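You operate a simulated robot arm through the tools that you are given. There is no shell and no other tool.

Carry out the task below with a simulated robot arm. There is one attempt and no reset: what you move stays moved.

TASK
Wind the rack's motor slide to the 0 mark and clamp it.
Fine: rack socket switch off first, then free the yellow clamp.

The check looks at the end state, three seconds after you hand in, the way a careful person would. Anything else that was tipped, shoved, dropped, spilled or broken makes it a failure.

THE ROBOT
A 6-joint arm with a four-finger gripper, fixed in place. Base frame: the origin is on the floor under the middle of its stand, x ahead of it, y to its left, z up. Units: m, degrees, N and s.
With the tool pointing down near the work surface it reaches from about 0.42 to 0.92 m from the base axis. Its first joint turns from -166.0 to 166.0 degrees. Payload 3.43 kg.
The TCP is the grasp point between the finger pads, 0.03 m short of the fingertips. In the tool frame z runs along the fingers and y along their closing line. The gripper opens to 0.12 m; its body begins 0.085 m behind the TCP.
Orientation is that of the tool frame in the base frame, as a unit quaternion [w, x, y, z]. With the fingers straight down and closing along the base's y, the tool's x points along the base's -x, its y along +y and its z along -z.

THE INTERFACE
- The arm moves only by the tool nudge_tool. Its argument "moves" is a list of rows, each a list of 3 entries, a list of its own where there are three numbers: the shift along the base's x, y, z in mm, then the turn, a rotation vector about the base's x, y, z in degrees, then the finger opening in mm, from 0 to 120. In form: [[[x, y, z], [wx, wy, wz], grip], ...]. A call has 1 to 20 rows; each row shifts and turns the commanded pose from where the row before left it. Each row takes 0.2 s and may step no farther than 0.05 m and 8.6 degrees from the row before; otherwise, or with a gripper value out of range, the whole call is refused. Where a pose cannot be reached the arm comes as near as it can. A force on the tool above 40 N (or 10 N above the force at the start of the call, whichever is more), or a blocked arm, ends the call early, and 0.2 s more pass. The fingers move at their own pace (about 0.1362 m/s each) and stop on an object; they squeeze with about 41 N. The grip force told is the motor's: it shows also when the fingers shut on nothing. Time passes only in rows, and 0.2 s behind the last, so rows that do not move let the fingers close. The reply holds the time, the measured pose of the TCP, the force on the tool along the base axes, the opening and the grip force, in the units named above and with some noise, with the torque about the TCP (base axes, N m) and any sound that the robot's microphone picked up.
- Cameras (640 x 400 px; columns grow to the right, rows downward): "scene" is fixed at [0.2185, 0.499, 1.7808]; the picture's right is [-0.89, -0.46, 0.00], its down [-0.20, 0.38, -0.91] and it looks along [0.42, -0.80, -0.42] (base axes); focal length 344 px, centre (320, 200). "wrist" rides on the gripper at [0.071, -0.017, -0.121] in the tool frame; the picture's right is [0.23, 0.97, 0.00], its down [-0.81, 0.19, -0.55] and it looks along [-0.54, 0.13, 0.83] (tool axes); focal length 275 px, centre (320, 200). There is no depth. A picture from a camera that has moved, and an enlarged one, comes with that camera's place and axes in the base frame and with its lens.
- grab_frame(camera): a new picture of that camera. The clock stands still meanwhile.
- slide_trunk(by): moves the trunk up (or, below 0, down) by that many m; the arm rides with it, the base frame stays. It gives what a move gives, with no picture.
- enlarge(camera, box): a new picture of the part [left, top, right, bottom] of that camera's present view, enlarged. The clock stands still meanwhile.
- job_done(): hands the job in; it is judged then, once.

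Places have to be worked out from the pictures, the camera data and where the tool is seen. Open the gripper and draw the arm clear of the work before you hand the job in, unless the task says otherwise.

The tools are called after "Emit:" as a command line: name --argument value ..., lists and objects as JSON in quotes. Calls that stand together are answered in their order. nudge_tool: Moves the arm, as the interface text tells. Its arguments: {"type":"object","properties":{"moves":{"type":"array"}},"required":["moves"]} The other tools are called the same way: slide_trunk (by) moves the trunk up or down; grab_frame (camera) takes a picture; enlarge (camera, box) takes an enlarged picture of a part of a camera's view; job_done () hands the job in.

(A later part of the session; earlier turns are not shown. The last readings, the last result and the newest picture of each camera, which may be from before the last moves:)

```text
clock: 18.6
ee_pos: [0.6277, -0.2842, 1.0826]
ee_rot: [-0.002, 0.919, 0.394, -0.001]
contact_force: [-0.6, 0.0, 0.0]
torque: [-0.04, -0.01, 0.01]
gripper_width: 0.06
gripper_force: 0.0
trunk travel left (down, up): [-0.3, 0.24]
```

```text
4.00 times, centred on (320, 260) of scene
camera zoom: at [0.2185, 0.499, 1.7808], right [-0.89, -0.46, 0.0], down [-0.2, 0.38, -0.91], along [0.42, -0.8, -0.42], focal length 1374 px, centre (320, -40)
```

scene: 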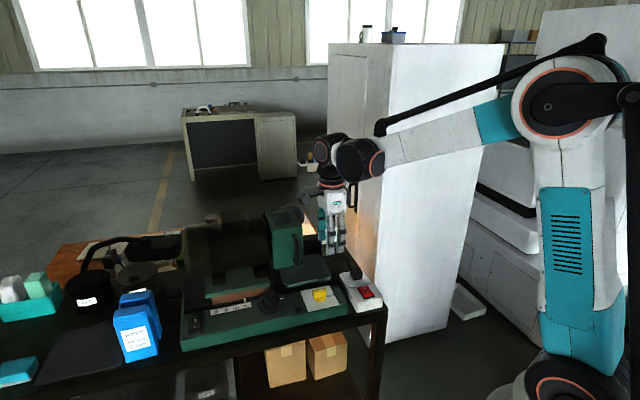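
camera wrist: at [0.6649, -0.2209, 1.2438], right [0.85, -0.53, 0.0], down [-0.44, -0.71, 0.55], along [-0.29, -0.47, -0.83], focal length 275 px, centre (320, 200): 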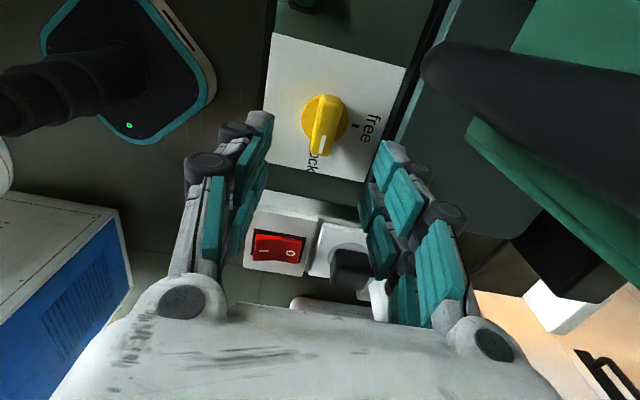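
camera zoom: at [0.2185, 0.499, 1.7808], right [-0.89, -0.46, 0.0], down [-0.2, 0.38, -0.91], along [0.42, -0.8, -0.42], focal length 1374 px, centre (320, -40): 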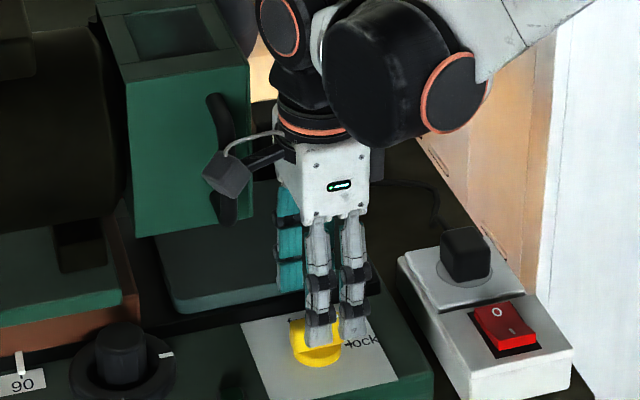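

The clamp is centred between the fingers. I'll lower the tips to about 1.03 m, alongside the bar, and check before closing.

Emit:
nudge_tool --moves '[[[0.5, 0.5, -11], [0, 0, 0], 60], [[0, 0, -11], [0, 0, 0], 60], [[0, 0, 0], [0, 0, 0], 60]]'

Emit:
enlarge --camera "wrist" --box '[220, 40, 480, 200]'

Emit:
enlarge --camera "scene" --box '[290, 230, 350, 310]'

```text
clock: 19.4
ee_pos: [0.6281, -0.2836, 1.0594]
ee_rot: [-0.002, 0.919, 0.395, 0.0]
contact_force: [0.0, -0.3, -0.1]
torque: [0.02, -0.01, -0.02]
gripper_width: 0.06
gripper_force: 0.1
trunk travel left (down, up): [-0.3, 0.24]
```

```text
2.46 times, centred on (350, 120) of wrist
camera zoom: at [0.6646, -0.2202, 1.1801], right [0.86, -0.5, 0.0], down [-0.42, -0.72, 0.55], along [-0.28, -0.48, -0.83], focal length 678 px, centre (246, 397)
```

zoom: 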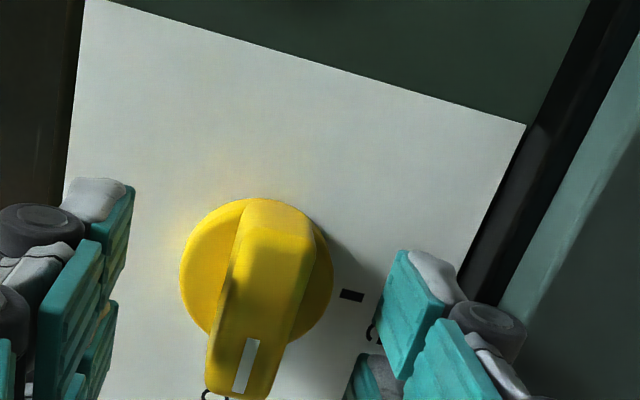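

```text
5.00 times, centred on (320, 270) of scene
camera zoom: at [0.2185, 0.499, 1.7808], right [-0.89, -0.46, 0.0], down [-0.2, 0.38, -0.91], along [0.42, -0.8, -0.42], focal length 1718 px, centre (320, -150)
```

zoom: 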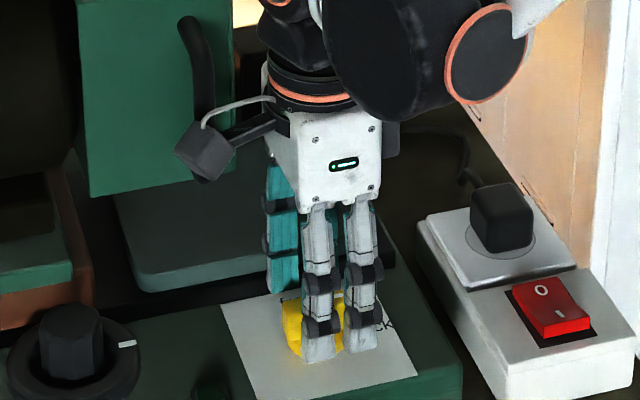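

Comparing tool axis and knob axis in the picture, I'm about 5 mm short along the bench and 2 mm off across it. I'll correct that and close on the bar.

Emit:
nudge_tool --moves '[[[4.5, 1.5, 0], [0, 0, 0], 60], [[0, 0, 0], [0, 0, 0], 30], [[0, 0, 0], [0, 0, 0], 10], [[0, 0, 0], [0, 0, 0], 0], [[0, 0, 0], [0, 0, 0], 0]]'

Emit:
enlarge --camera "wrist" --box '[220, 40, 480, 200]'

Emit:
enlarge --camera "scene" --box '[290, 230, 350, 310]'

```text
clock: 20.6
ee_pos: [0.6329, -0.2837, 1.0601]
ee_rot: [-0.002, 0.919, 0.395, -0.001]
contact_force: [-6.5, 3.7, -6.3]
torque: [0.09, 0.25, -0.02]
gripper_width: 0.0167
gripper_force: 44.8
trunk travel left (down, up): [-0.3, 0.24]
```

```text
2.46 times, centred on (350, 120) of wrist
camera zoom: at [0.6691, -0.2188, 1.1806], right [0.86, -0.5, 0.0], down [-0.42, -0.72, 0.55], along [-0.28, -0.48, -0.83], focal length 678 px, centre (246, 397)
```

zoom: 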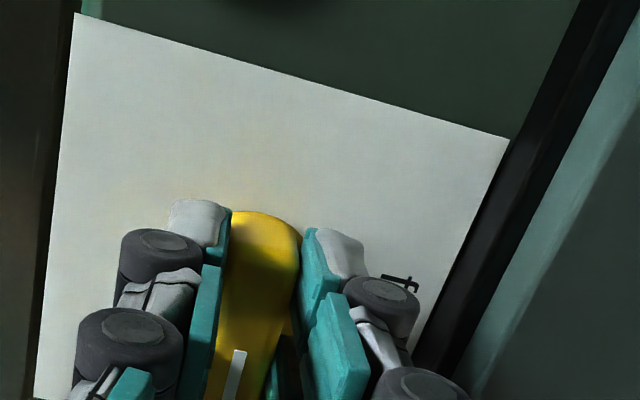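

```text
5.00 times, centred on (320, 270) of scene
camera zoom: at [0.2185, 0.499, 1.7808], right [-0.89, -0.46, 0.0], down [-0.2, 0.38, -0.91], along [0.42, -0.8, -0.42], focal length 1718 px, centre (320, -150)
```

zoom: 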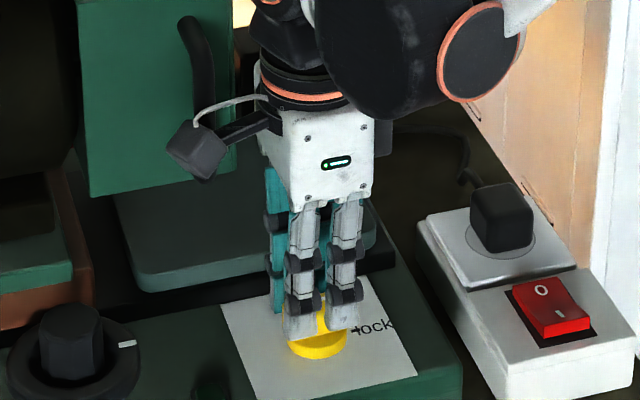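

Gripped on the 16.7 mm bar. Now I'll turn it counterclockwise toward "free", half-way first, and check the forces.

Emit:
nudge_tool --moves '[[[-0.5, 0.5, 0.5], [0, 0, 3], 0], [[0, 0, 0], [0, 0, 6], 0], [[0, 0, 0], [0, 0, 6], 0], [[0, 0, 0], [0, 0, 6], 0], [[0, 0, 0], [0, 0, 6], 0], [[0, 0, 0], [0, 0, 6], 0], [[0, 0, 0], [0, 0, 6], 0]]'

Emit:
enlarge --camera "scene" --box '[270, 210, 370, 310]'

```text
clock: 22.2
ee_pos: [0.6306, -0.2826, 1.0594]
ee_rot: [-0.001, 0.733, 0.68, 0.0]
contact_force: [-21.1, 6.2, -16.9]
torque: [-0.43, 0.65, -0.08]
gripper_width: 0.0171
gripper_force: 45.0
trunk travel left (down, up): [-0.3, 0.24]
```

```text
4.00 times, centred on (320, 260) of scene
camera zoom: at [0.2185, 0.499, 1.7808], right [-0.89, -0.46, 0.0], down [-0.2, 0.38, -0.91], along [0.42, -0.8, -0.42], focal length 1374 px, centre (320, -40)
```

zoom: 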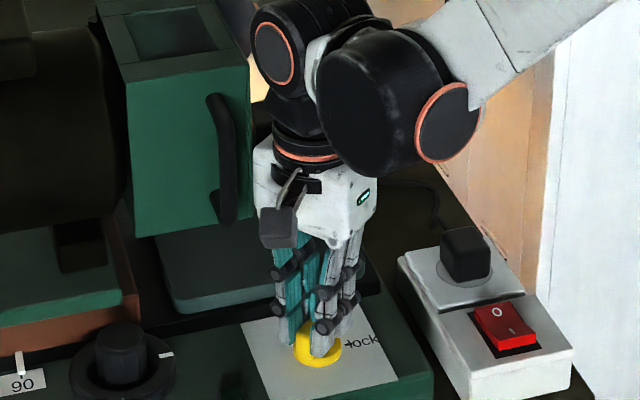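

It's turning; the side force shows my centre is about 2 mm too far in x. I'll correct that while completing the turn.

Emit:
nudge_tool --moves '[[[-1, 0.3, -0.8], [0, 0, 0], 0], [[-1, 0.3, -0.7], [0, 0, 6], 0], [[0, 0, 0], [0, 0, 6], 0], [[0, 0, 0], [0, 0, 6], 0], [[0, 0, 0], [0, 0, 6], 0]]'

```text
clock: 23.4
ee_pos: [0.6302, -0.2825, 1.0595]
ee_rot: [0.0, 0.577, 0.816, -0.001]
contact_force: [8.8, -9.1, 34.7]
torque: [0.43, -0.06, 0.05]
gripper_width: 0.0171
gripper_force: 44.9
trunk travel left (down, up): [-0.3, 0.24]
```

Sideways force is now small, but I pushed too low. I'll raise by 1 mm and continue the last ~27°.

Emit:
nudge_tool --moves '[[[-0.3, 0.3, 1.0], [0, 0, 0], 0], [[0, 0, 0], [0, 0, 6], 0], [[0, 0, 0], [0, 0, 6], 0], [[0, 0, 0], [0, 0, 6], 0], [[0, 0, 0], [0, 0, 4], 0]]'

Emit:
enlarge --camera "scene" --box '[290, 230, 350, 310]'

Emit:
enlarge --camera "wrist" --box '[220, 40, 480, 200]'

```text
clock: 24.6
ee_pos: [0.6294, -0.2818, 1.0601]
ee_rot: [-0.001, 0.411, 0.912, -0.002]
contact_force: [7.3, -16.0, 17.5]
torque: [-1.37, -1.0, 0.04]
gripper_width: 0.0169
gripper_force: 45.1
trunk travel left (down, up): [-0.3, 0.24]
```

```text
5.00 times, centred on (320, 270) of scene
camera zoom: at [0.2185, 0.499, 1.7808], right [-0.89, -0.46, 0.0], down [-0.2, 0.38, -0.91], along [0.42, -0.8, -0.42], focal length 1718 px, centre (320, -150)
```

zoom: 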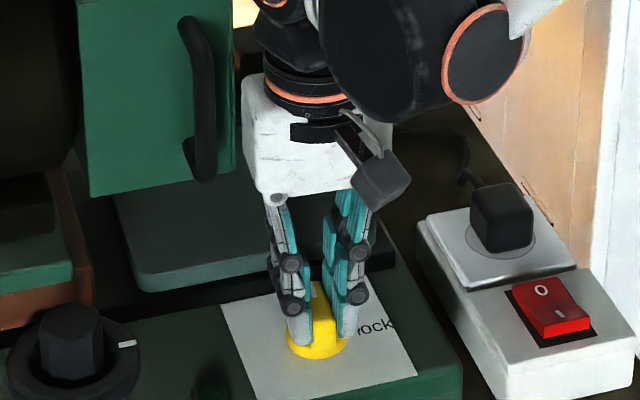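

```text
2.46 times, centred on (350, 120) of wrist
camera zoom: at [0.5693, -0.2391, 1.1805], right [0.58, 0.82, 0.0], down [0.68, -0.48, 0.55], along [0.45, -0.32, -0.83], focal length 678 px, centre (246, 397)
```

zoom: 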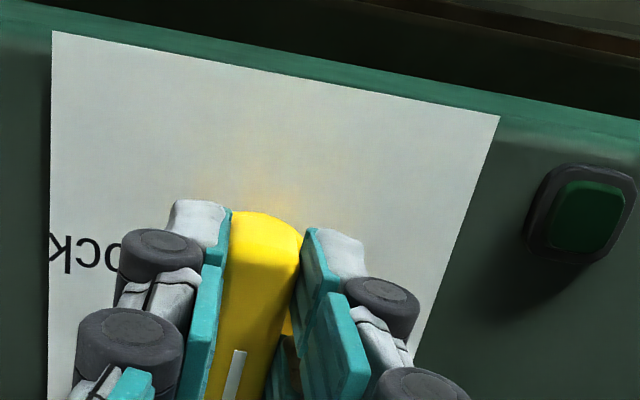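

About 85° turned. I'll do the last 5° with a small centring correction and see whether it clicks or meets the stop.

Emit:
nudge_tool --moves '[[[0.4, -0.8, 0.5], [0, 0, 2], 0], [[0, 0, 0], [0, 0, 2], 0], [[0, 0, 0], [0, 0, 2], 0], [[0, 0, 0], [0, 0, 0], 0]]'

```text
clock: 25.6
ee_pos: [0.6291, -0.2839, 1.0595]
ee_rot: [-0.001, 0.363, 0.932, -0.001]
contact_force: [-6.8, -6.5, 1.1]
torque: [0.38, 0.52, -2.21]
gripper_width: 0.0176
gripper_force: 45.2
trunk travel left (down, up): [-0.3, 0.24]
```

There is a 2.2 N·m reaction torque at about 90°, so the clamp is at its stop. I'll relax 1.5°, open the fingers, rise and inspect.

Emit:
nudge_tool --moves '[[[0, 0, 0], [0, 0, -2], 0], [[0, 0, 0], [0, 0, 0], 40], [[0, 0, 0], [0, 0, 0], 50], [[0, 0, 20], [0, 0, 0], 50], [[0, 0, 30], [0, 0, 0], 50], [[-15, 15, 30], [0, 0, 0], 50], [[-20, 20, 20], [0, 0, 0], 50]]'

Emit:
enlarge --camera "scene" --box '[290, 270, 350, 315]'

Emit:
grab_frame --camera "wrist"

Emit:
enlarge --camera "scene" --box '[170, 200, 370, 340]'

```text
clock: 27.2
ee_pos: [0.5962, -0.2476, 1.1603]
ee_rot: [0.0, 0.379, 0.925, -0.001]
contact_force: [-0.7, 0.7, 0.5]
torque: [-0.01, 0.01, -0.01]
gripper_width: 0.0503
gripper_force: 0.1
trunk travel left (down, up): [-0.3, 0.24]
```

```text
8.89 times, centred on (320, 292) of scene
camera zoom: at [0.2185, 0.499, 1.7808], right [-0.89, -0.46, 0.0], down [-0.2, 0.38, -0.91], along [0.42, -0.8, -0.42], focal length 3054 px, centre (320, -622)
```

zoom: 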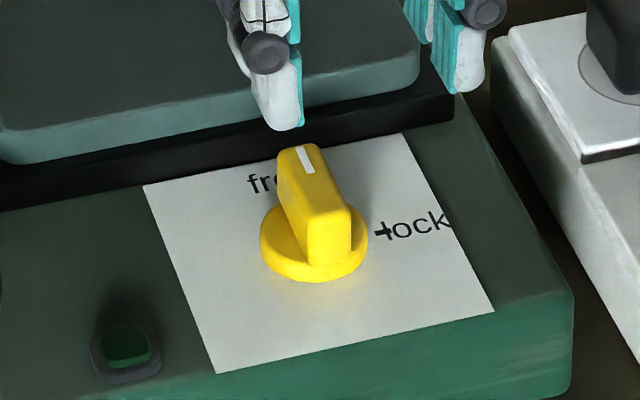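

```text
taken
camera wrist: at [0.5325, -0.2077, 1.2808], right [0.52, 0.86, 0.0], down [0.71, -0.43, 0.55], along [0.47, -0.29, -0.83], focal length 275 px, centre (320, 200)
```

wrist: 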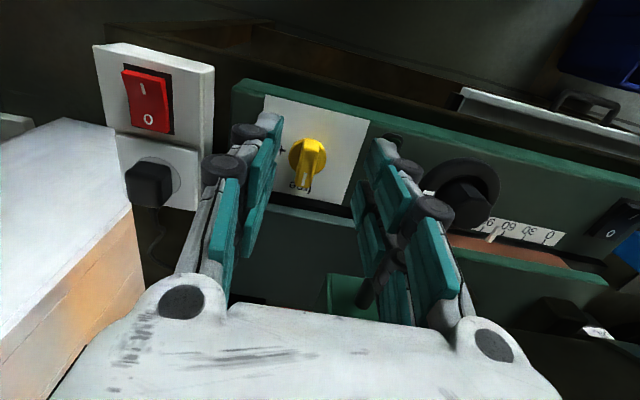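

```text
2.86 times, centred on (270, 270) of scene
camera zoom: at [0.2185, 0.499, 1.7808], right [-0.89, -0.46, 0.0], down [-0.2, 0.38, -0.91], along [0.42, -0.8, -0.42], focal length 982 px, centre (463, 0)
```

zoom: 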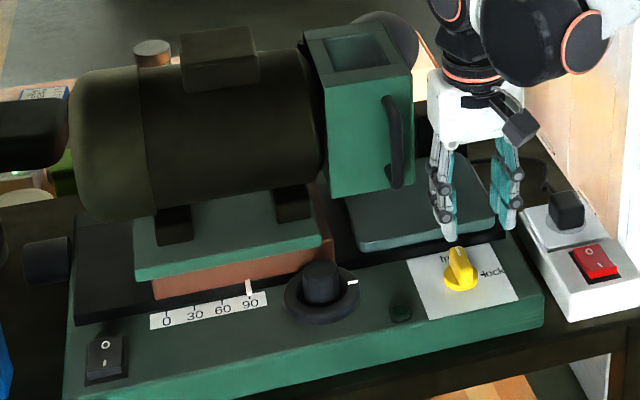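

The clamp pointer is now on "free". Next is the black winding knob: I'll back away to the front, lean the hand 20° toward the front so it clears the green handle, and move opposite the knob.

Emit:
nudge_tool --moves '[[[-21, 21, 15], [-4.7, -4.7, 0], 60], [[-21, 21, 15], [-4.7, -4.7, 0], 60], [[0, 0, 0], [-4.7, -4.7, 0], 60], [[29.8, 25.7, 0], [0, 0, 0], 60], [[29.8, 25.7, 0], [0, 0, 0], 60], [[29.8, 25.7, 0], [0, 0, 0], 60], [[29.8, 25.7, 0], [0, 0, 0], 60], [[0, 0, 0], [0, 0, 0], 60]]'

Emit:
grab_frame --camera "wrist"

Emit:
grab_frame --camera "scene"

```text
clock: 29.0
ee_pos: [0.673, -0.103, 1.1903]
ee_rot: [0.159, 0.373, 0.912, -0.068]
contact_force: [0.2, 0.3, 0.1]
torque: [0.02, 0.0, 0.0]
gripper_width: 0.0602
gripper_force: 0.1
trunk travel left (down, up): [-0.3, 0.24]
```

```text
taken
camera wrist: at [0.5833, -0.0371, 1.2795], right [0.53, 0.84, -0.08], down [0.55, -0.26, 0.8], along [0.65, -0.47, -0.6], focal length 275 px, centre (320, 200)
```

wrist: 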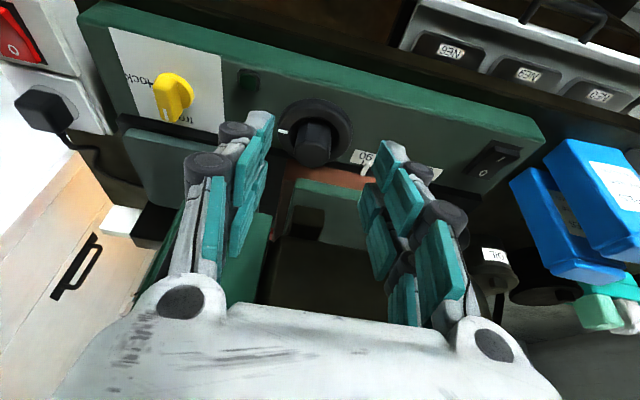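

```text
taken
```

scene: 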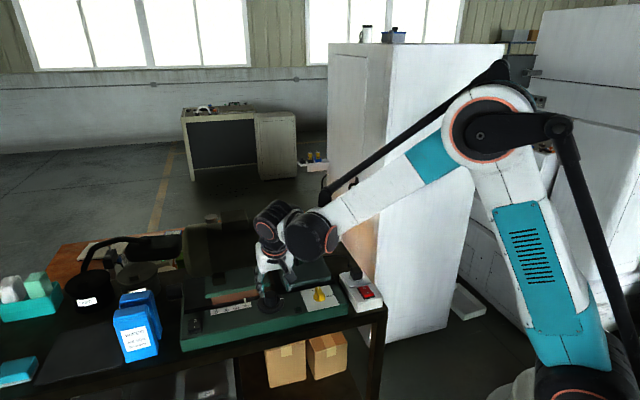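

I can see the knob between the fingers' line of travel. I'll enlarge it to fix its centre precisely.

Emit:
enlarge --camera "wrist" --box '[240, 70, 440, 210]'

Emit:
enlarge --camera "scene" --box '[180, 200, 340, 320]'

```text
2.86 times, centred on (340, 140) of wrist
camera zoom: at [0.5833, -0.0371, 1.2795], right [0.53, 0.84, -0.08], down [0.55, -0.26, 0.8], along [0.65, -0.47, -0.6], focal length 786 px, centre (263, 371)
```

zoom: 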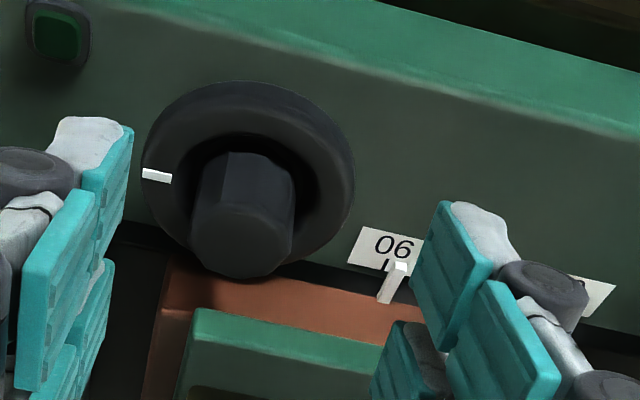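

```text
3.33 times, centred on (260, 260) of scene
camera zoom: at [0.2185, 0.499, 1.7808], right [-0.89, -0.46, 0.0], down [-0.2, 0.38, -0.91], along [0.42, -0.8, -0.42], focal length 1145 px, centre (520, 0)
```

zoom: 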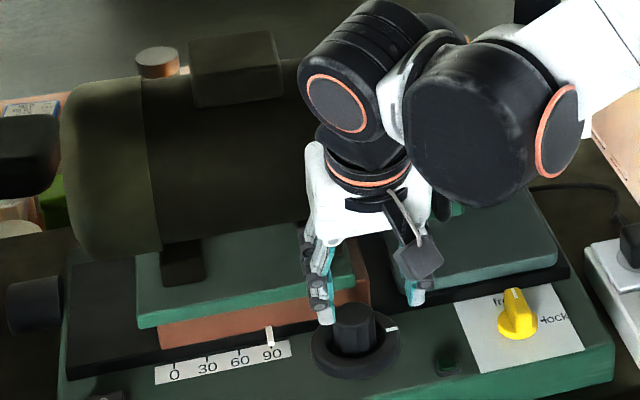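

Knob centre is about (0.7365, -0.164), top near z 1.073, skirt top near 1.043. I'll approach along the leaning tool axis with the fingers open 70 mm and stop 5 cm short to check alignment.

Emit:
nudge_tool --moves '[[[16.2, -14.7, -5], [0, 0, 0], 70], [[16.2, -14.7, -5], [0, 0, 0], 70], [[6, -6, -23.5], [0, 0, 0], 70], [[6, -6, -23.5], [0, 0, 0], 70], [[0, 0, 0], [0, 0, 0], 70]]'

Emit:
enlarge --camera "wrist" --box '[210, 70, 450, 230]'

Emit:
enlarge --camera "scene" --box '[210, 210, 330, 310]'

```text
clock: 30.2
ee_pos: [0.718, -0.1445, 1.1323]
ee_rot: [0.16, 0.373, 0.911, -0.069]
contact_force: [-0.6, -0.3, 0.7]
torque: [-0.01, -0.04, -0.01]
gripper_width: 0.0701
gripper_force: 0.0
trunk travel left (down, up): [-0.3, 0.24]
```

```text
2.50 times, centred on (330, 150) of wrist
camera zoom: at [0.6273, -0.0787, 1.2217], right [0.53, 0.84, -0.08], down [0.55, -0.26, 0.8], along [0.65, -0.47, -0.6], focal length 688 px, centre (295, 325)
```

zoom: 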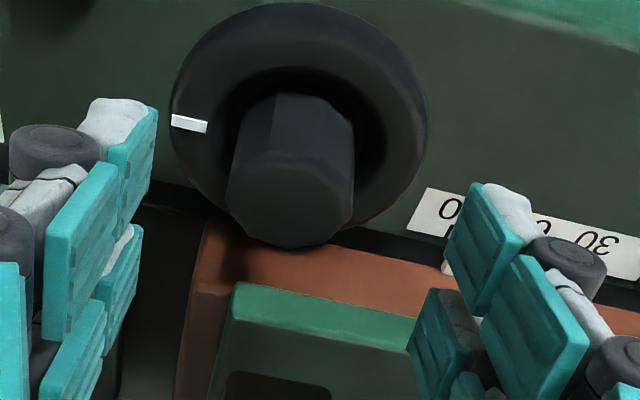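

```text
4.00 times, centred on (270, 260) of scene
camera zoom: at [0.2185, 0.499, 1.7808], right [-0.89, -0.46, 0.0], down [-0.2, 0.38, -0.91], along [0.42, -0.8, -0.42], focal length 1374 px, centre (520, -40)
```

zoom: 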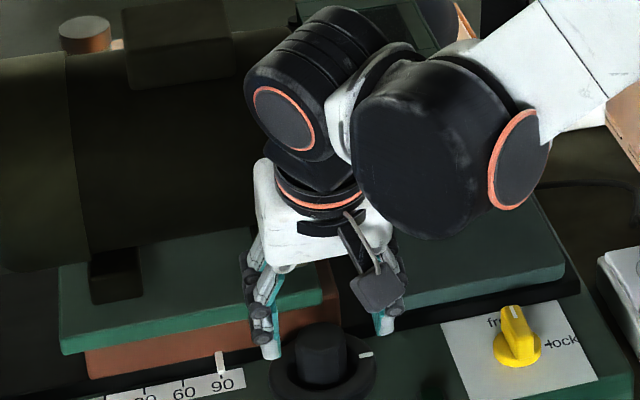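

The predicted and observed finger positions agree within about 3 mm. I'll go down the remaining 45 mm along the tool axis with a 2 mm shift along the bench, then check before closing.

Emit:
nudge_tool --moves '[[[6.3, -5, -22], [0, 0, 0], 70], [[3.2, -2.4, -11], [0, 0, 0], 70], [[2.5, -2.2, -9], [0, 0, 0], 70], [[0, 0, 0], [0, 0, 0], 70]]'

Emit:
enlarge --camera "wrist" --box '[210, 70, 450, 230]'

Emit:
enlarge --camera "scene" --box '[210, 230, 310, 310]'

```text
clock: 31.2
ee_pos: [0.7275, -0.1528, 1.0915]
ee_rot: [0.16, 0.373, 0.911, -0.069]
contact_force: [-0.4, -0.8, -0.4]
torque: [0.03, 0.04, -0.03]
gripper_width: 0.0703
gripper_force: 0.1
trunk travel left (down, up): [-0.3, 0.24]
```

```text
2.50 times, centred on (330, 150) of wrist
camera zoom: at [0.6387, -0.0871, 1.1806], right [0.53, 0.84, -0.08], down [0.55, -0.26, 0.8], along [0.65, -0.47, -0.6], focal length 688 px, centre (295, 325)
```

zoom: 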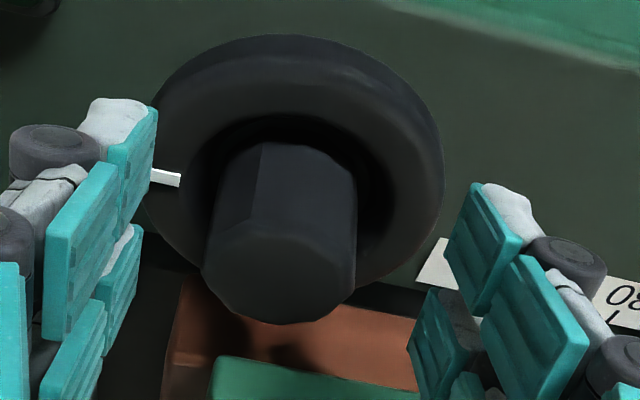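

```text
5.00 times, centred on (260, 270) of scene
camera zoom: at [0.2185, 0.499, 1.7808], right [-0.89, -0.46, 0.0], down [-0.2, 0.38, -0.91], along [0.42, -0.8, -0.42], focal length 1718 px, centre (620, -150)
```

zoom: 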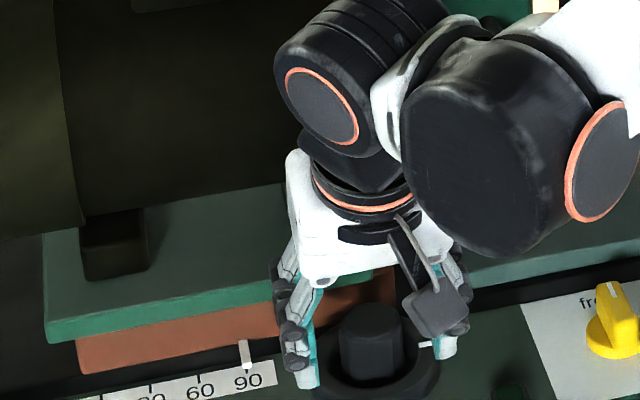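

Alignment looks good. I'll lower 4 mm more and close on the knob, watching the forces.

Emit:
nudge_tool --moves '[[[1, -1, -4], [0, 0, 0], 70], [[0, 0, 0], [0, 0, 0], 50], [[0, 0, 0], [0, 0, 0], 40], [[0, 0, 0], [0, 0, 0], 30], [[0, 0, 0], [0, 0, 0], 20], [[0, 0, 0], [0, 0, 0], 0], [[0, 0, 0], [0, 0, 0], 0]]'

Emit:
enlarge --camera "wrist" --box '[210, 70, 450, 230]'

Emit:
enlarge --camera "scene" --box '[210, 230, 310, 310]'

```text
clock: 32.8
ee_pos: [0.7276, -0.1543, 1.0883]
ee_rot: [0.159, 0.374, 0.911, -0.068]
contact_force: [-14.8, -7.9, -7.2]
torque: [-0.22, 0.47, -0.31]
gripper_width: 0.0358
gripper_force: 44.7
trunk travel left (down, up): [-0.3, 0.24]
```

```text
2.50 times, centred on (330, 150) of wrist
camera zoom: at [0.6389, -0.0895, 1.1766], right [0.53, 0.84, -0.08], down [0.55, -0.26, 0.79], along [0.65, -0.47, -0.6], focal length 688 px, centre (295, 325)
```

zoom: 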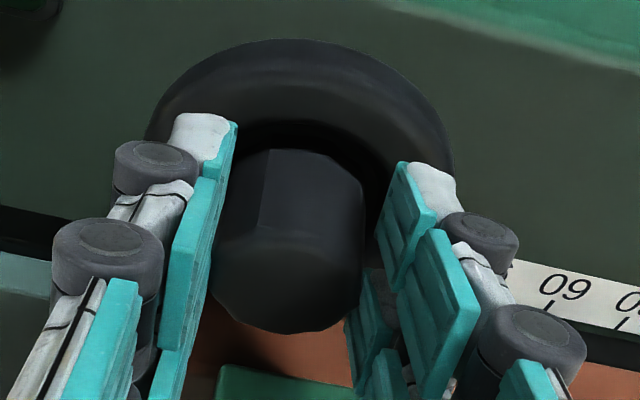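

```text
5.00 times, centred on (260, 270) of scene
camera zoom: at [0.2185, 0.499, 1.7808], right [-0.89, -0.46, 0.0], down [-0.2, 0.38, -0.91], along [0.42, -0.8, -0.42], focal length 1718 px, centre (620, -150)
```

zoom: 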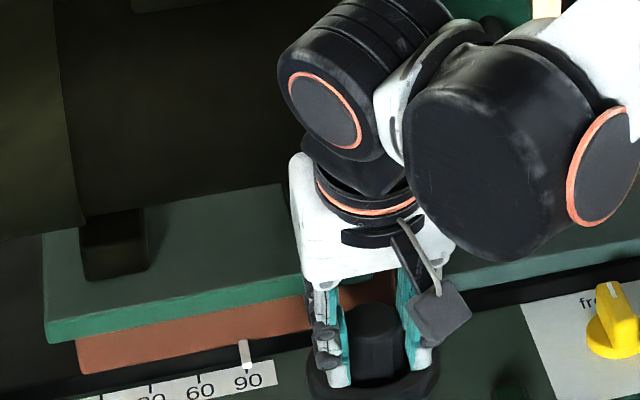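

The knob is gripped at 35.8 mm. I'll relieve the small side load and try turning counterclockwise 18° about the knob axis to see which way the slide moves.

Emit:
nudge_tool --moves '[[[-1.2, -0.7, -0.3], [0, 0, 0], 0], [[-0.72, -0.79, 0], [0, 0, 6], 0], [[-0.63, -0.86, 0], [0, 0, 6], 0], [[-0.54, -0.93, 0], [0, 0, 6], 0], [[0, 0, 0], [0, 0, 0], 0]]'

Emit:
enlarge --camera "scene" --box '[210, 230, 310, 310]'

Emit:
enlarge --camera "wrist" --box '[210, 70, 450, 230]'

```text
clock: 34.0
ee_pos: [0.7242, -0.1588, 1.0874]
ee_rot: [0.167, 0.226, 0.959, -0.043]
contact_force: [-21.0, -13.5, -7.7]
torque: [-0.37, 0.6, -0.5]
gripper_width: 0.0359
gripper_force: 44.7
trunk travel left (down, up): [-0.3, 0.24]
```

```text
5.00 times, centred on (260, 270) of scene
camera zoom: at [0.2185, 0.499, 1.7808], right [-0.89, -0.46, 0.0], down [-0.2, 0.38, -0.91], along [0.42, -0.8, -0.42], focal length 1718 px, centre (620, -150)
```

zoom: 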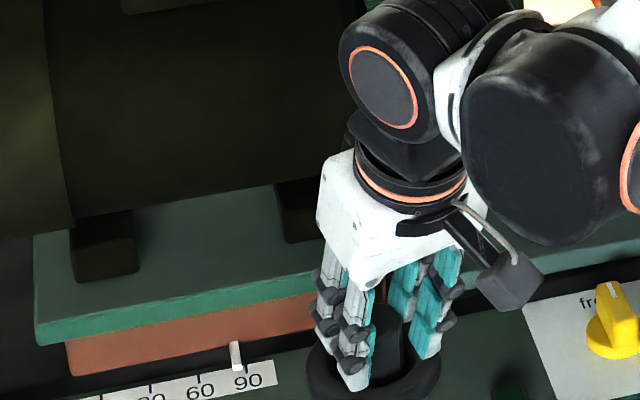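

```text
2.50 times, centred on (330, 150) of wrist
camera zoom: at [0.6199, -0.1246, 1.1766], right [0.24, 0.97, -0.08], down [0.6, -0.08, 0.8], along [0.76, -0.24, -0.6], focal length 688 px, centre (295, 325)
```

zoom: 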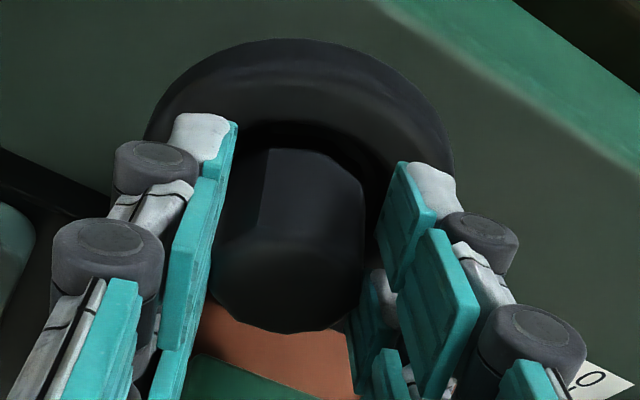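

Counterclockwise is right: the pointer moved about 6 mm toward 0 for 18° of turn, so around 270° total is needed. I'll correct the side load and continue another 18°.

Emit:
nudge_tool --moves '[[[-1.5, -1.0, 0], [0, 0, 0], 0], [[-0.45, -0.97, 0], [0, 0, 6], 0], [[-0.33, -1.02, 0], [0, 0, 6], 0], [[-0.23, -1.04, 0], [0, 0, 6], 0], [[0, 0, 0], [0, 0, 0], 0]]'

Emit:
enlarge --camera "scene" --box '[180, 200, 340, 320]'

```text
clock: 35.2
ee_pos: [0.7244, -0.1644, 1.0877]
ee_rot: [0.174, 0.074, 0.982, -0.016]
contact_force: [-20.3, -23.7, -2.5]
torque: [-0.69, 0.19, -0.56]
gripper_width: 0.0362
gripper_force: 44.9
trunk travel left (down, up): [-0.3, 0.24]
```

```text
3.33 times, centred on (260, 260) of scene
camera zoom: at [0.2185, 0.499, 1.7808], right [-0.89, -0.46, 0.0], down [-0.2, 0.38, -0.91], along [0.42, -0.8, -0.42], focal length 1145 px, centre (520, 0)
```

zoom: 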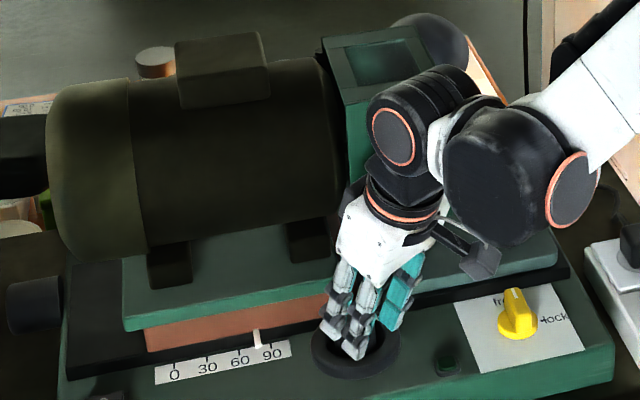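

The slide has moved to about 77–78 (36° turned, roughly 0.32 mm/deg), and the motor with its green box travels along. Fitting the readings puts the knob axis nearer (0.740, -0.168), so I'll use that as pivot for another 9°.

Emit:
nudge_tool --moves '[[[0, -1.5, 0], [0, 0, 0], 0], [[-0.2, -1.2, 0], [0, 0, 4.5], 0], [[-0.1, -1.2, 0], [0, 0, 4.5], 0], [[0, 0, 0], [0, 0, 0], 0]]'

Emit:
enlarge --camera "scene" --box '[180, 200, 340, 320]'

Emit:
enlarge --camera "wrist" --box '[210, 70, 450, 230]'

```text
clock: 36.2
ee_pos: [0.7221, -0.167, 1.0887]
ee_rot: [0.173, -0.004, 0.985, -0.002]
contact_force: [-21.2, -20.3, -12.6]
torque: [-0.49, 0.85, -0.43]
gripper_width: 0.0362
gripper_force: 45.2
trunk travel left (down, up): [-0.3, 0.24]
```

```text
3.33 times, centred on (260, 260) of scene
camera zoom: at [0.2185, 0.499, 1.7808], right [-0.89, -0.46, 0.0], down [-0.2, 0.38, -0.91], along [0.42, -0.8, -0.42], focal length 1145 px, centre (520, 0)
```

zoom: 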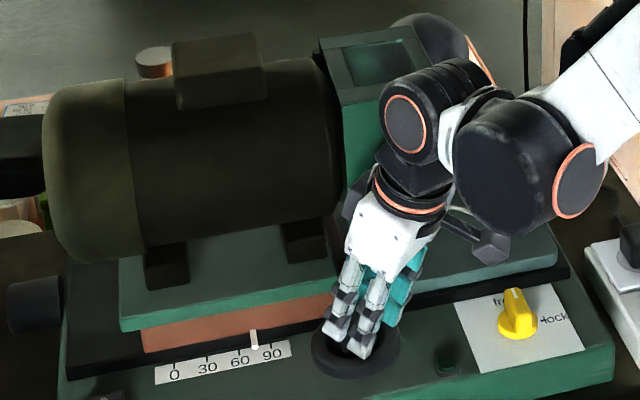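

```text
2.50 times, centred on (330, 150) of wrist
camera zoom: at [0.6141, -0.1838, 1.1768], right [-0.22, 0.97, -0.08], down [0.57, 0.2, 0.8], along [0.79, 0.13, -0.6], focal length 688 px, centre (295, 325)
```

zoom: 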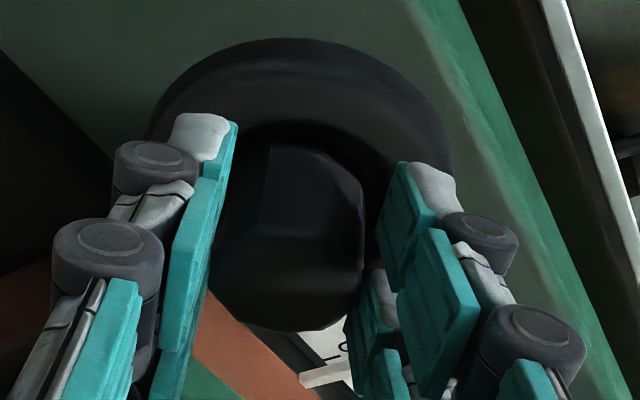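

45° turned and the pointer is at about 75. I'll open, swing back 90° around the knob axis, and check the alignment before gripping again.

Emit:
nudge_tool --moves '[[[0, 0, 0], [0, 0, 0], 58], [[0, 0, 0], [0, 0, 0], 58], [[0.28, 2.32, 0], [0, 0, -7.5], 58], [[0.59, 2.27, 0], [0, 0, -7.5], 58], [[0.87, 2.17, 0], [0, 0, -7.5], 58], [[1.15, 2.04, 0], [0, 0, -7.5], 58], [[1.41, 1.87, 0], [0, 0, -7.5], 58], [[1.64, 1.67, 0], [0, 0, -7.5], 58], [[1.84, 1.45, 0], [0, 0, -7.5], 58], [[2.02, 1.19, 0], [0, 0, -7.5], 58], [[2.15, 0.91, 0], [0, 0, -7.5], 58], [[2.26, 0.63, 0], [0, 0, -7.5], 58], [[2.32, 0.33, 0], [0, 0, -7.5], 58], [[2.34, 0.02, 0], [0, 0, -7.5], 58]]'

Emit:
enlarge --camera "scene" --box '[180, 200, 340, 320]'

Emit:
grab_frame --camera "wrist"

```text
clock: 39.2
ee_pos: [0.7434, -0.1485, 1.0865]
ee_rot: [0.122, 0.694, 0.699, -0.125]
contact_force: [-0.1, -0.7, -0.4]
torque: [0.0, 0.01, 0.0]
gripper_width: 0.058
gripper_force: 0.0
trunk travel left (down, up): [-0.3, 0.24]
```

```text
3.33 times, centred on (260, 260) of scene
camera zoom: at [0.2185, 0.499, 1.7808], right [-0.89, -0.46, 0.0], down [-0.2, 0.38, -0.91], along [0.42, -0.8, -0.42], focal length 1145 px, centre (520, 0)
```

zoom: 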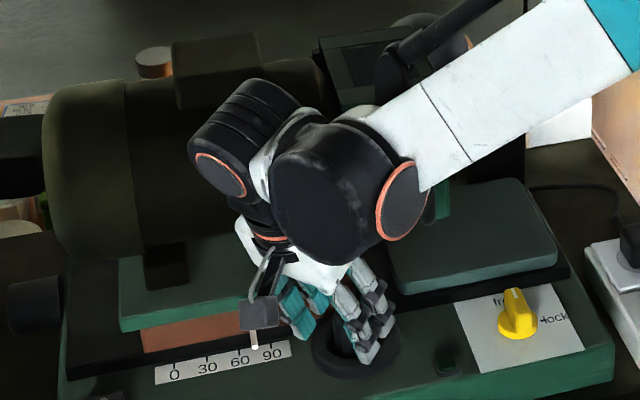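

```text
taken
camera wrist: at [0.7258, -0.0391, 1.1749], right [0.97, 0.22, -0.08], down [0.2, -0.57, 0.8], along [0.13, -0.79, -0.6], focal length 275 px, centre (320, 200)
```

wrist: 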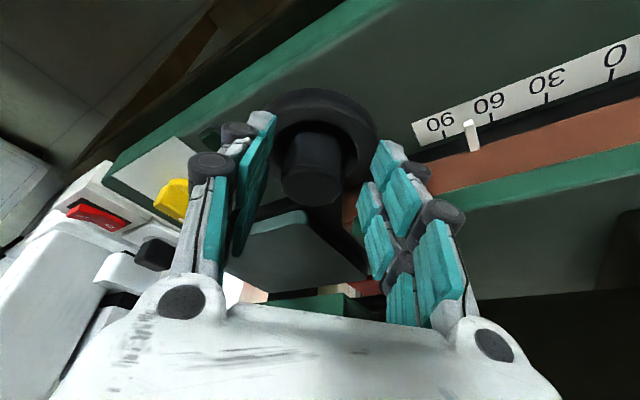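

The wrist view now also shows the scale, with the pointer at about 75. Alignment around the knob looks good, so I'll close again.

Emit:
nudge_tool --moves '[[[0, 0, 0], [0, 0, 0], 45], [[0, 0, 0], [0, 0, 0], 36], [[0, 0, 0], [0, 0, 0], 20], [[0, 0, 0], [0, 0, 0], 0], [[0, 0, 0], [0, 0, 0], 0]]'

Emit:
enlarge --camera "wrist" --box '[210, 70, 450, 230]'

```text
clock: 40.4
ee_pos: [0.7406, -0.1488, 1.0864]
ee_rot: [0.12, 0.694, 0.699, -0.124]
contact_force: [-26.6, 2.4, -15.2]
torque: [0.2, 0.77, -0.53]
gripper_width: 0.036
gripper_force: 44.5
trunk travel left (down, up): [-0.3, 0.24]
```

```text
2.50 times, centred on (330, 150) of wrist
camera zoom: at [0.7232, -0.0393, 1.1756], right [0.97, 0.22, -0.09], down [0.2, -0.57, 0.79], along [0.13, -0.79, -0.6], focal length 688 px, centre (295, 325)
```

zoom: 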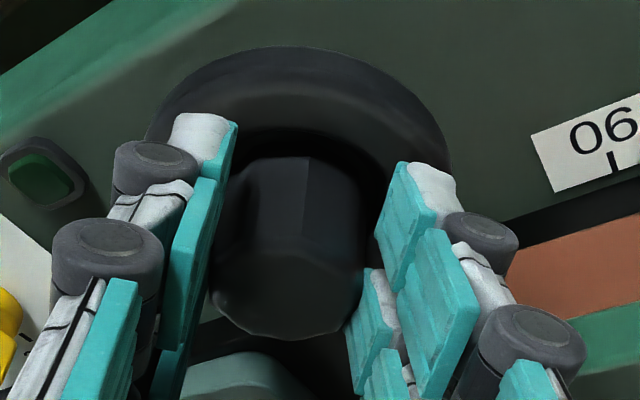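

Gripped at 36 mm; the side force says the knob axis is at about (0.7405, -0.1675). I'll relieve that and wind 75° counterclockwise around it.

Emit:
nudge_tool --moves '[[[-2.6, 0, -0.5], [0, 0, 0], 0], [[-2.44, -0.15, 0], [0, 0, 7.5], 0], [[-2.41, -0.46, 0], [0, 0, 7.5], 0], [[-2.32, -0.78, 0], [0, 0, 7.5], 0], [[-2.2, -1.07, 0], [0, 0, 7.5], 0], [[0, 0, 0], [0, 0, 0], 0]]'

Emit:
enlarge --camera "scene" --box '[180, 200, 340, 320]'

```text
clock: 41.8
ee_pos: [0.7303, -0.1513, 1.0871]
ee_rot: [0.149, 0.488, 0.855, -0.088]
contact_force: [-6.3, 0.1, -1.2]
torque: [0.08, 0.2, -0.16]
gripper_width: 0.0361
gripper_force: 44.8
trunk travel left (down, up): [-0.3, 0.24]
```

```text
3.33 times, centred on (260, 260) of scene
camera zoom: at [0.2185, 0.499, 1.7808], right [-0.89, -0.46, 0.0], down [-0.2, 0.38, -0.91], along [0.42, -0.8, -0.42], focal length 1145 px, centre (520, 0)
```

zoom: 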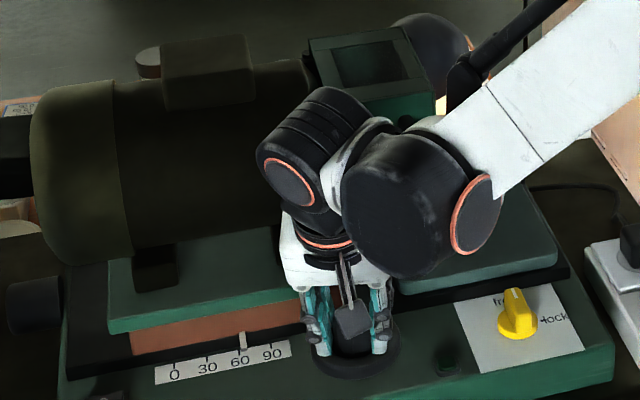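

Forces are small now and the pointer is near 64. I'll continue another 45°.

Emit:
nudge_tool --moves '[[[-2.04, -1.35, 0], [0, 0, 7.5], 0], [[-1.84, -1.6, 0], [0, 0, 7.5], 0], [[-1.63, -1.83, 0], [0, 0, 7.5], 0], [[-1.37, -2.03, 0], [0, 0, 7.5], 0], [[-1.09, -2.18, 0], [0, 0, 7.5], 0], [[-0.8, -2.32, 0], [0, 0, 7.5], 0], [[0, 0, 0], [0, 0, 0], 0]]'

Emit:
enlarge --camera "scene" --box '[180, 200, 340, 320]'

Emit:
grab_frame --camera "wrist"

```text
clock: 43.4
ee_pos: [0.7216, -0.1622, 1.0873]
ee_rot: [0.172, 0.124, 0.977, -0.024]
contact_force: [-11.7, 0.5, -7.7]
torque: [0.04, 0.17, -0.06]
gripper_width: 0.036
gripper_force: 45.1
trunk travel left (down, up): [-0.3, 0.24]
```

```text
3.33 times, centred on (260, 260) of scene
camera zoom: at [0.2185, 0.499, 1.7808], right [-0.89, -0.46, 0.0], down [-0.2, 0.38, -0.91], along [0.42, -0.8, -0.42], focal length 1145 px, centre (520, 0)
```

zoom: 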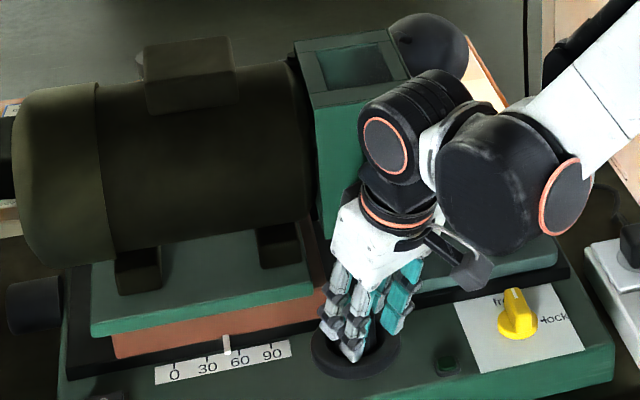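

```text
taken
camera wrist: at [0.6125, -0.1504, 1.1757], right [0.03, 1.0, -0.08], down [0.6, 0.05, 0.8], along [0.8, -0.08, -0.6], focal length 275 px, centre (320, 200)
```

wrist: 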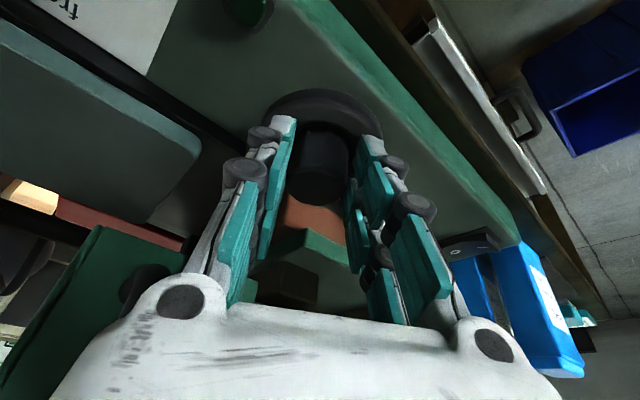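

The pointer is at about 50 after 120° of turn. I'll open and swing back 90° around the knob for the next stroke.

Emit:
nudge_tool --moves '[[[-0.8, 0, -0.4], [0, 0, 0], 58], [[0, 0, 0], [0, 0, 0], 58], [[0.82, 2.34, 0], [0, 0, -7.5], 58], [[1.12, 2.22, 0], [0, 0, -7.5], 58], [[1.4, 2.06, 0], [0, 0, -7.5], 58], [[1.65, 1.85, 0], [0, 0, -7.5], 58], [[1.89, 1.62, 0], [0, 0, -7.5], 58], [[2.07, 1.37, 0], [0, 0, -7.5], 58], [[2.24, 1.08, 0], [0, 0, -7.5], 58], [[2.36, 0.77, 0], [0, 0, -7.5], 58], [[2.44, 0.47, 0], [0, 0, -7.5], 58], [[2.49, 0.14, 0], [0, 0, -7.5], 58], [[2.47, -0.18, 0], [0, 0, -7.5], 58], [[2.44, -0.51, 0], [0, 0, -7.5], 58], [[0, 0, 0], [0, 0, 0], 58]]'

Emit:
enlarge --camera "scene" --box '[180, 200, 340, 320]'

Emit:
grab_frame --camera "wrist"

```text
clock: 46.6
ee_pos: [0.7436, -0.1481, 1.0848]
ee_rot: [0.104, 0.779, 0.602, -0.139]
contact_force: [0.0, -0.6, 1.0]
torque: [0.0, -0.02, -0.01]
gripper_width: 0.0583
gripper_force: 0.1
trunk travel left (down, up): [-0.3, 0.24]
```

```text
3.33 times, centred on (260, 260) of scene
camera zoom: at [0.2185, 0.499, 1.7808], right [-0.89, -0.46, 0.0], down [-0.2, 0.38, -0.91], along [0.42, -0.8, -0.42], focal length 1145 px, centre (520, 0)
```

zoom: 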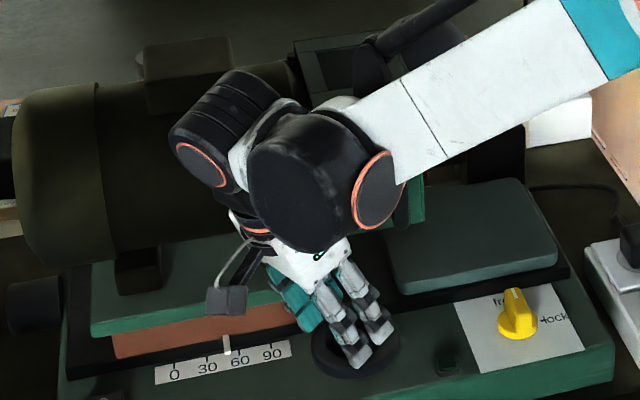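

```text
taken
camera wrist: at [0.7556, -0.0395, 1.1745], right [1.0, -0.04, -0.08], down [0.04, -0.6, 0.8], along [-0.08, -0.8, -0.6], focal length 275 px, centre (320, 200)
```

wrist: 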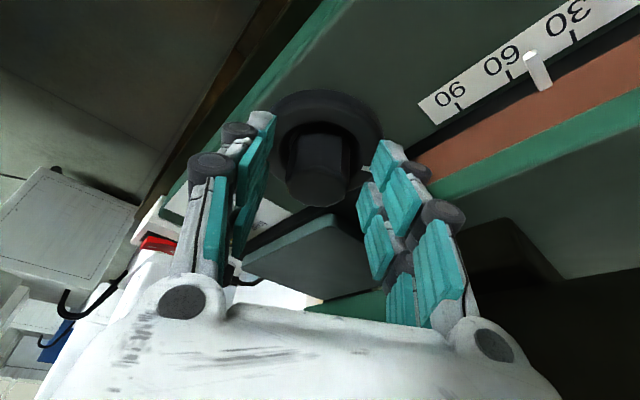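

Pointer reads about 50 and the fingers straddle the knob well. Closing again.

Emit:
nudge_tool --moves '[[[0, 0, 0], [0, 0, 0], 45], [[0, 0, 0], [0, 0, 0], 36], [[0, 0, 0], [0, 0, 0], 20], [[0, 0, 0], [0, 0, 0], 0], [[0, 0, 0], [0, 0, 0], 0]]'

```text
clock: 47.8
ee_pos: [0.7452, -0.1507, 1.0845]
ee_rot: [0.104, 0.779, 0.602, -0.139]
contact_force: [9.9, -2.7, 7.2]
torque: [-0.15, -0.26, 0.19]
gripper_width: 0.0361
gripper_force: 44.7
trunk travel left (down, up): [-0.3, 0.24]
```

Good grip. I'll wind the next 90° in two halves.

Emit:
nudge_tool --moves '[[[0.8, -0.2, 0.5], [0, 0, 0], 0], [[-2.28, 0.48, 0], [0, 0, 7.5], 0], [[-2.32, 0.18, 0], [0, 0, 7.5], 0], [[-2.33, -0.13, 0], [0, 0, 7.5], 0], [[-2.29, -0.43, 0], [0, 0, 7.5], 0], [[-2.21, -0.72, 0], [0, 0, 7.5], 0], [[-2.1, -1.01, 0], [0, 0, 7.5], 0], [[0, 0, 0], [0, 0, 0], 0]]'

Emit:
enlarge --camera "scene" --box '[180, 200, 340, 320]'

Emit:
grab_frame --camera "wrist"

```text
clock: 49.6
ee_pos: [0.7307, -0.1514, 1.085]
ee_rot: [0.149, 0.489, 0.855, -0.09]
contact_force: [-19.3, -1.4, -28.8]
torque: [0.68, 0.86, -0.4]
gripper_width: 0.0364
gripper_force: 44.8
trunk travel left (down, up): [-0.3, 0.24]
```

```text
3.33 times, centred on (260, 260) of scene
camera zoom: at [0.2185, 0.499, 1.7808], right [-0.89, -0.46, 0.0], down [-0.2, 0.38, -0.91], along [0.42, -0.8, -0.42], focal length 1145 px, centre (520, 0)
```

zoom: 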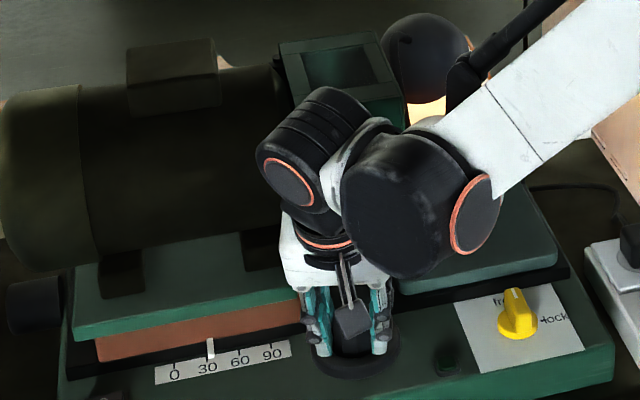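

```text
taken
camera wrist: at [0.6619, -0.0655, 1.1748], right [0.73, 0.68, -0.09], down [0.46, -0.4, 0.79], along [0.51, -0.62, -0.6], focal length 275 px, centre (320, 200)
```

wrist: 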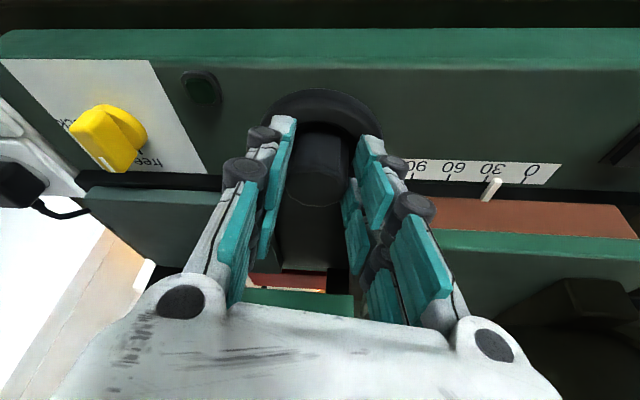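

The pointer is at about 34. I'll relieve the slight upward pull and wind another 45°.

Emit:
nudge_tool --moves '[[[-1.0, 0, -0.8], [0, 0, 0], 0], [[-1.95, -1.28, 0], [0, 0, 7.5], 0], [[-1.76, -1.51, 0], [0, 0, 7.5], 0], [[-1.56, -1.74, 0], [0, 0, 7.5], 0], [[-1.31, -1.92, 0], [0, 0, 7.5], 0], [[-1.05, -2.08, 0], [0, 0, 7.5], 0], [[-0.77, -2.19, 0], [0, 0, 7.5], 0], [[0, 0, 0], [0, 0, 0], 0]]'

Emit:
enlarge --camera "scene" --box '[180, 200, 340, 320]'

Emit:
grab_frame --camera "wrist"

```text
clock: 51.4
ee_pos: [0.7209, -0.1631, 1.0853]
ee_rot: [0.172, 0.124, 0.977, -0.024]
contact_force: [-3.0, -11.1, 4.2]
torque: [-0.34, 0.08, -0.22]
gripper_width: 0.036
gripper_force: 44.6
trunk travel left (down, up): [-0.3, 0.24]
```

```text
3.33 times, centred on (260, 260) of scene
camera zoom: at [0.2185, 0.499, 1.7808], right [-0.89, -0.46, 0.0], down [-0.2, 0.38, -0.91], along [0.42, -0.8, -0.42], focal length 1145 px, centre (520, 0)
```

zoom: 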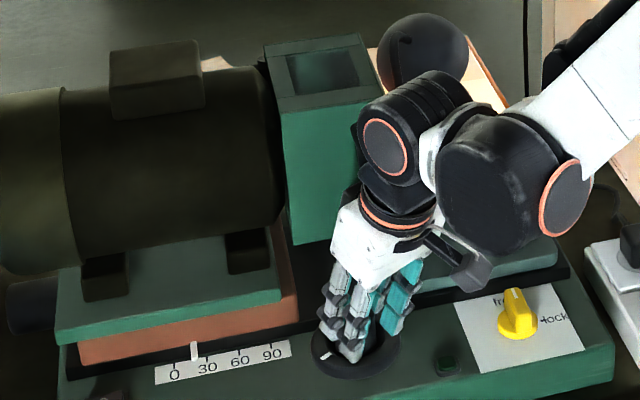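

```text
taken
camera wrist: at [0.6129, -0.1504, 1.1746], right [0.04, 1.0, -0.08], down [0.6, 0.05, 0.8], along [0.8, -0.08, -0.6], focal length 275 px, centre (320, 200)
```

wrist: 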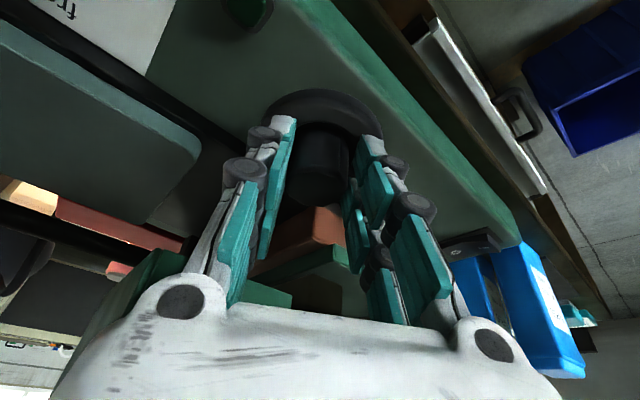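

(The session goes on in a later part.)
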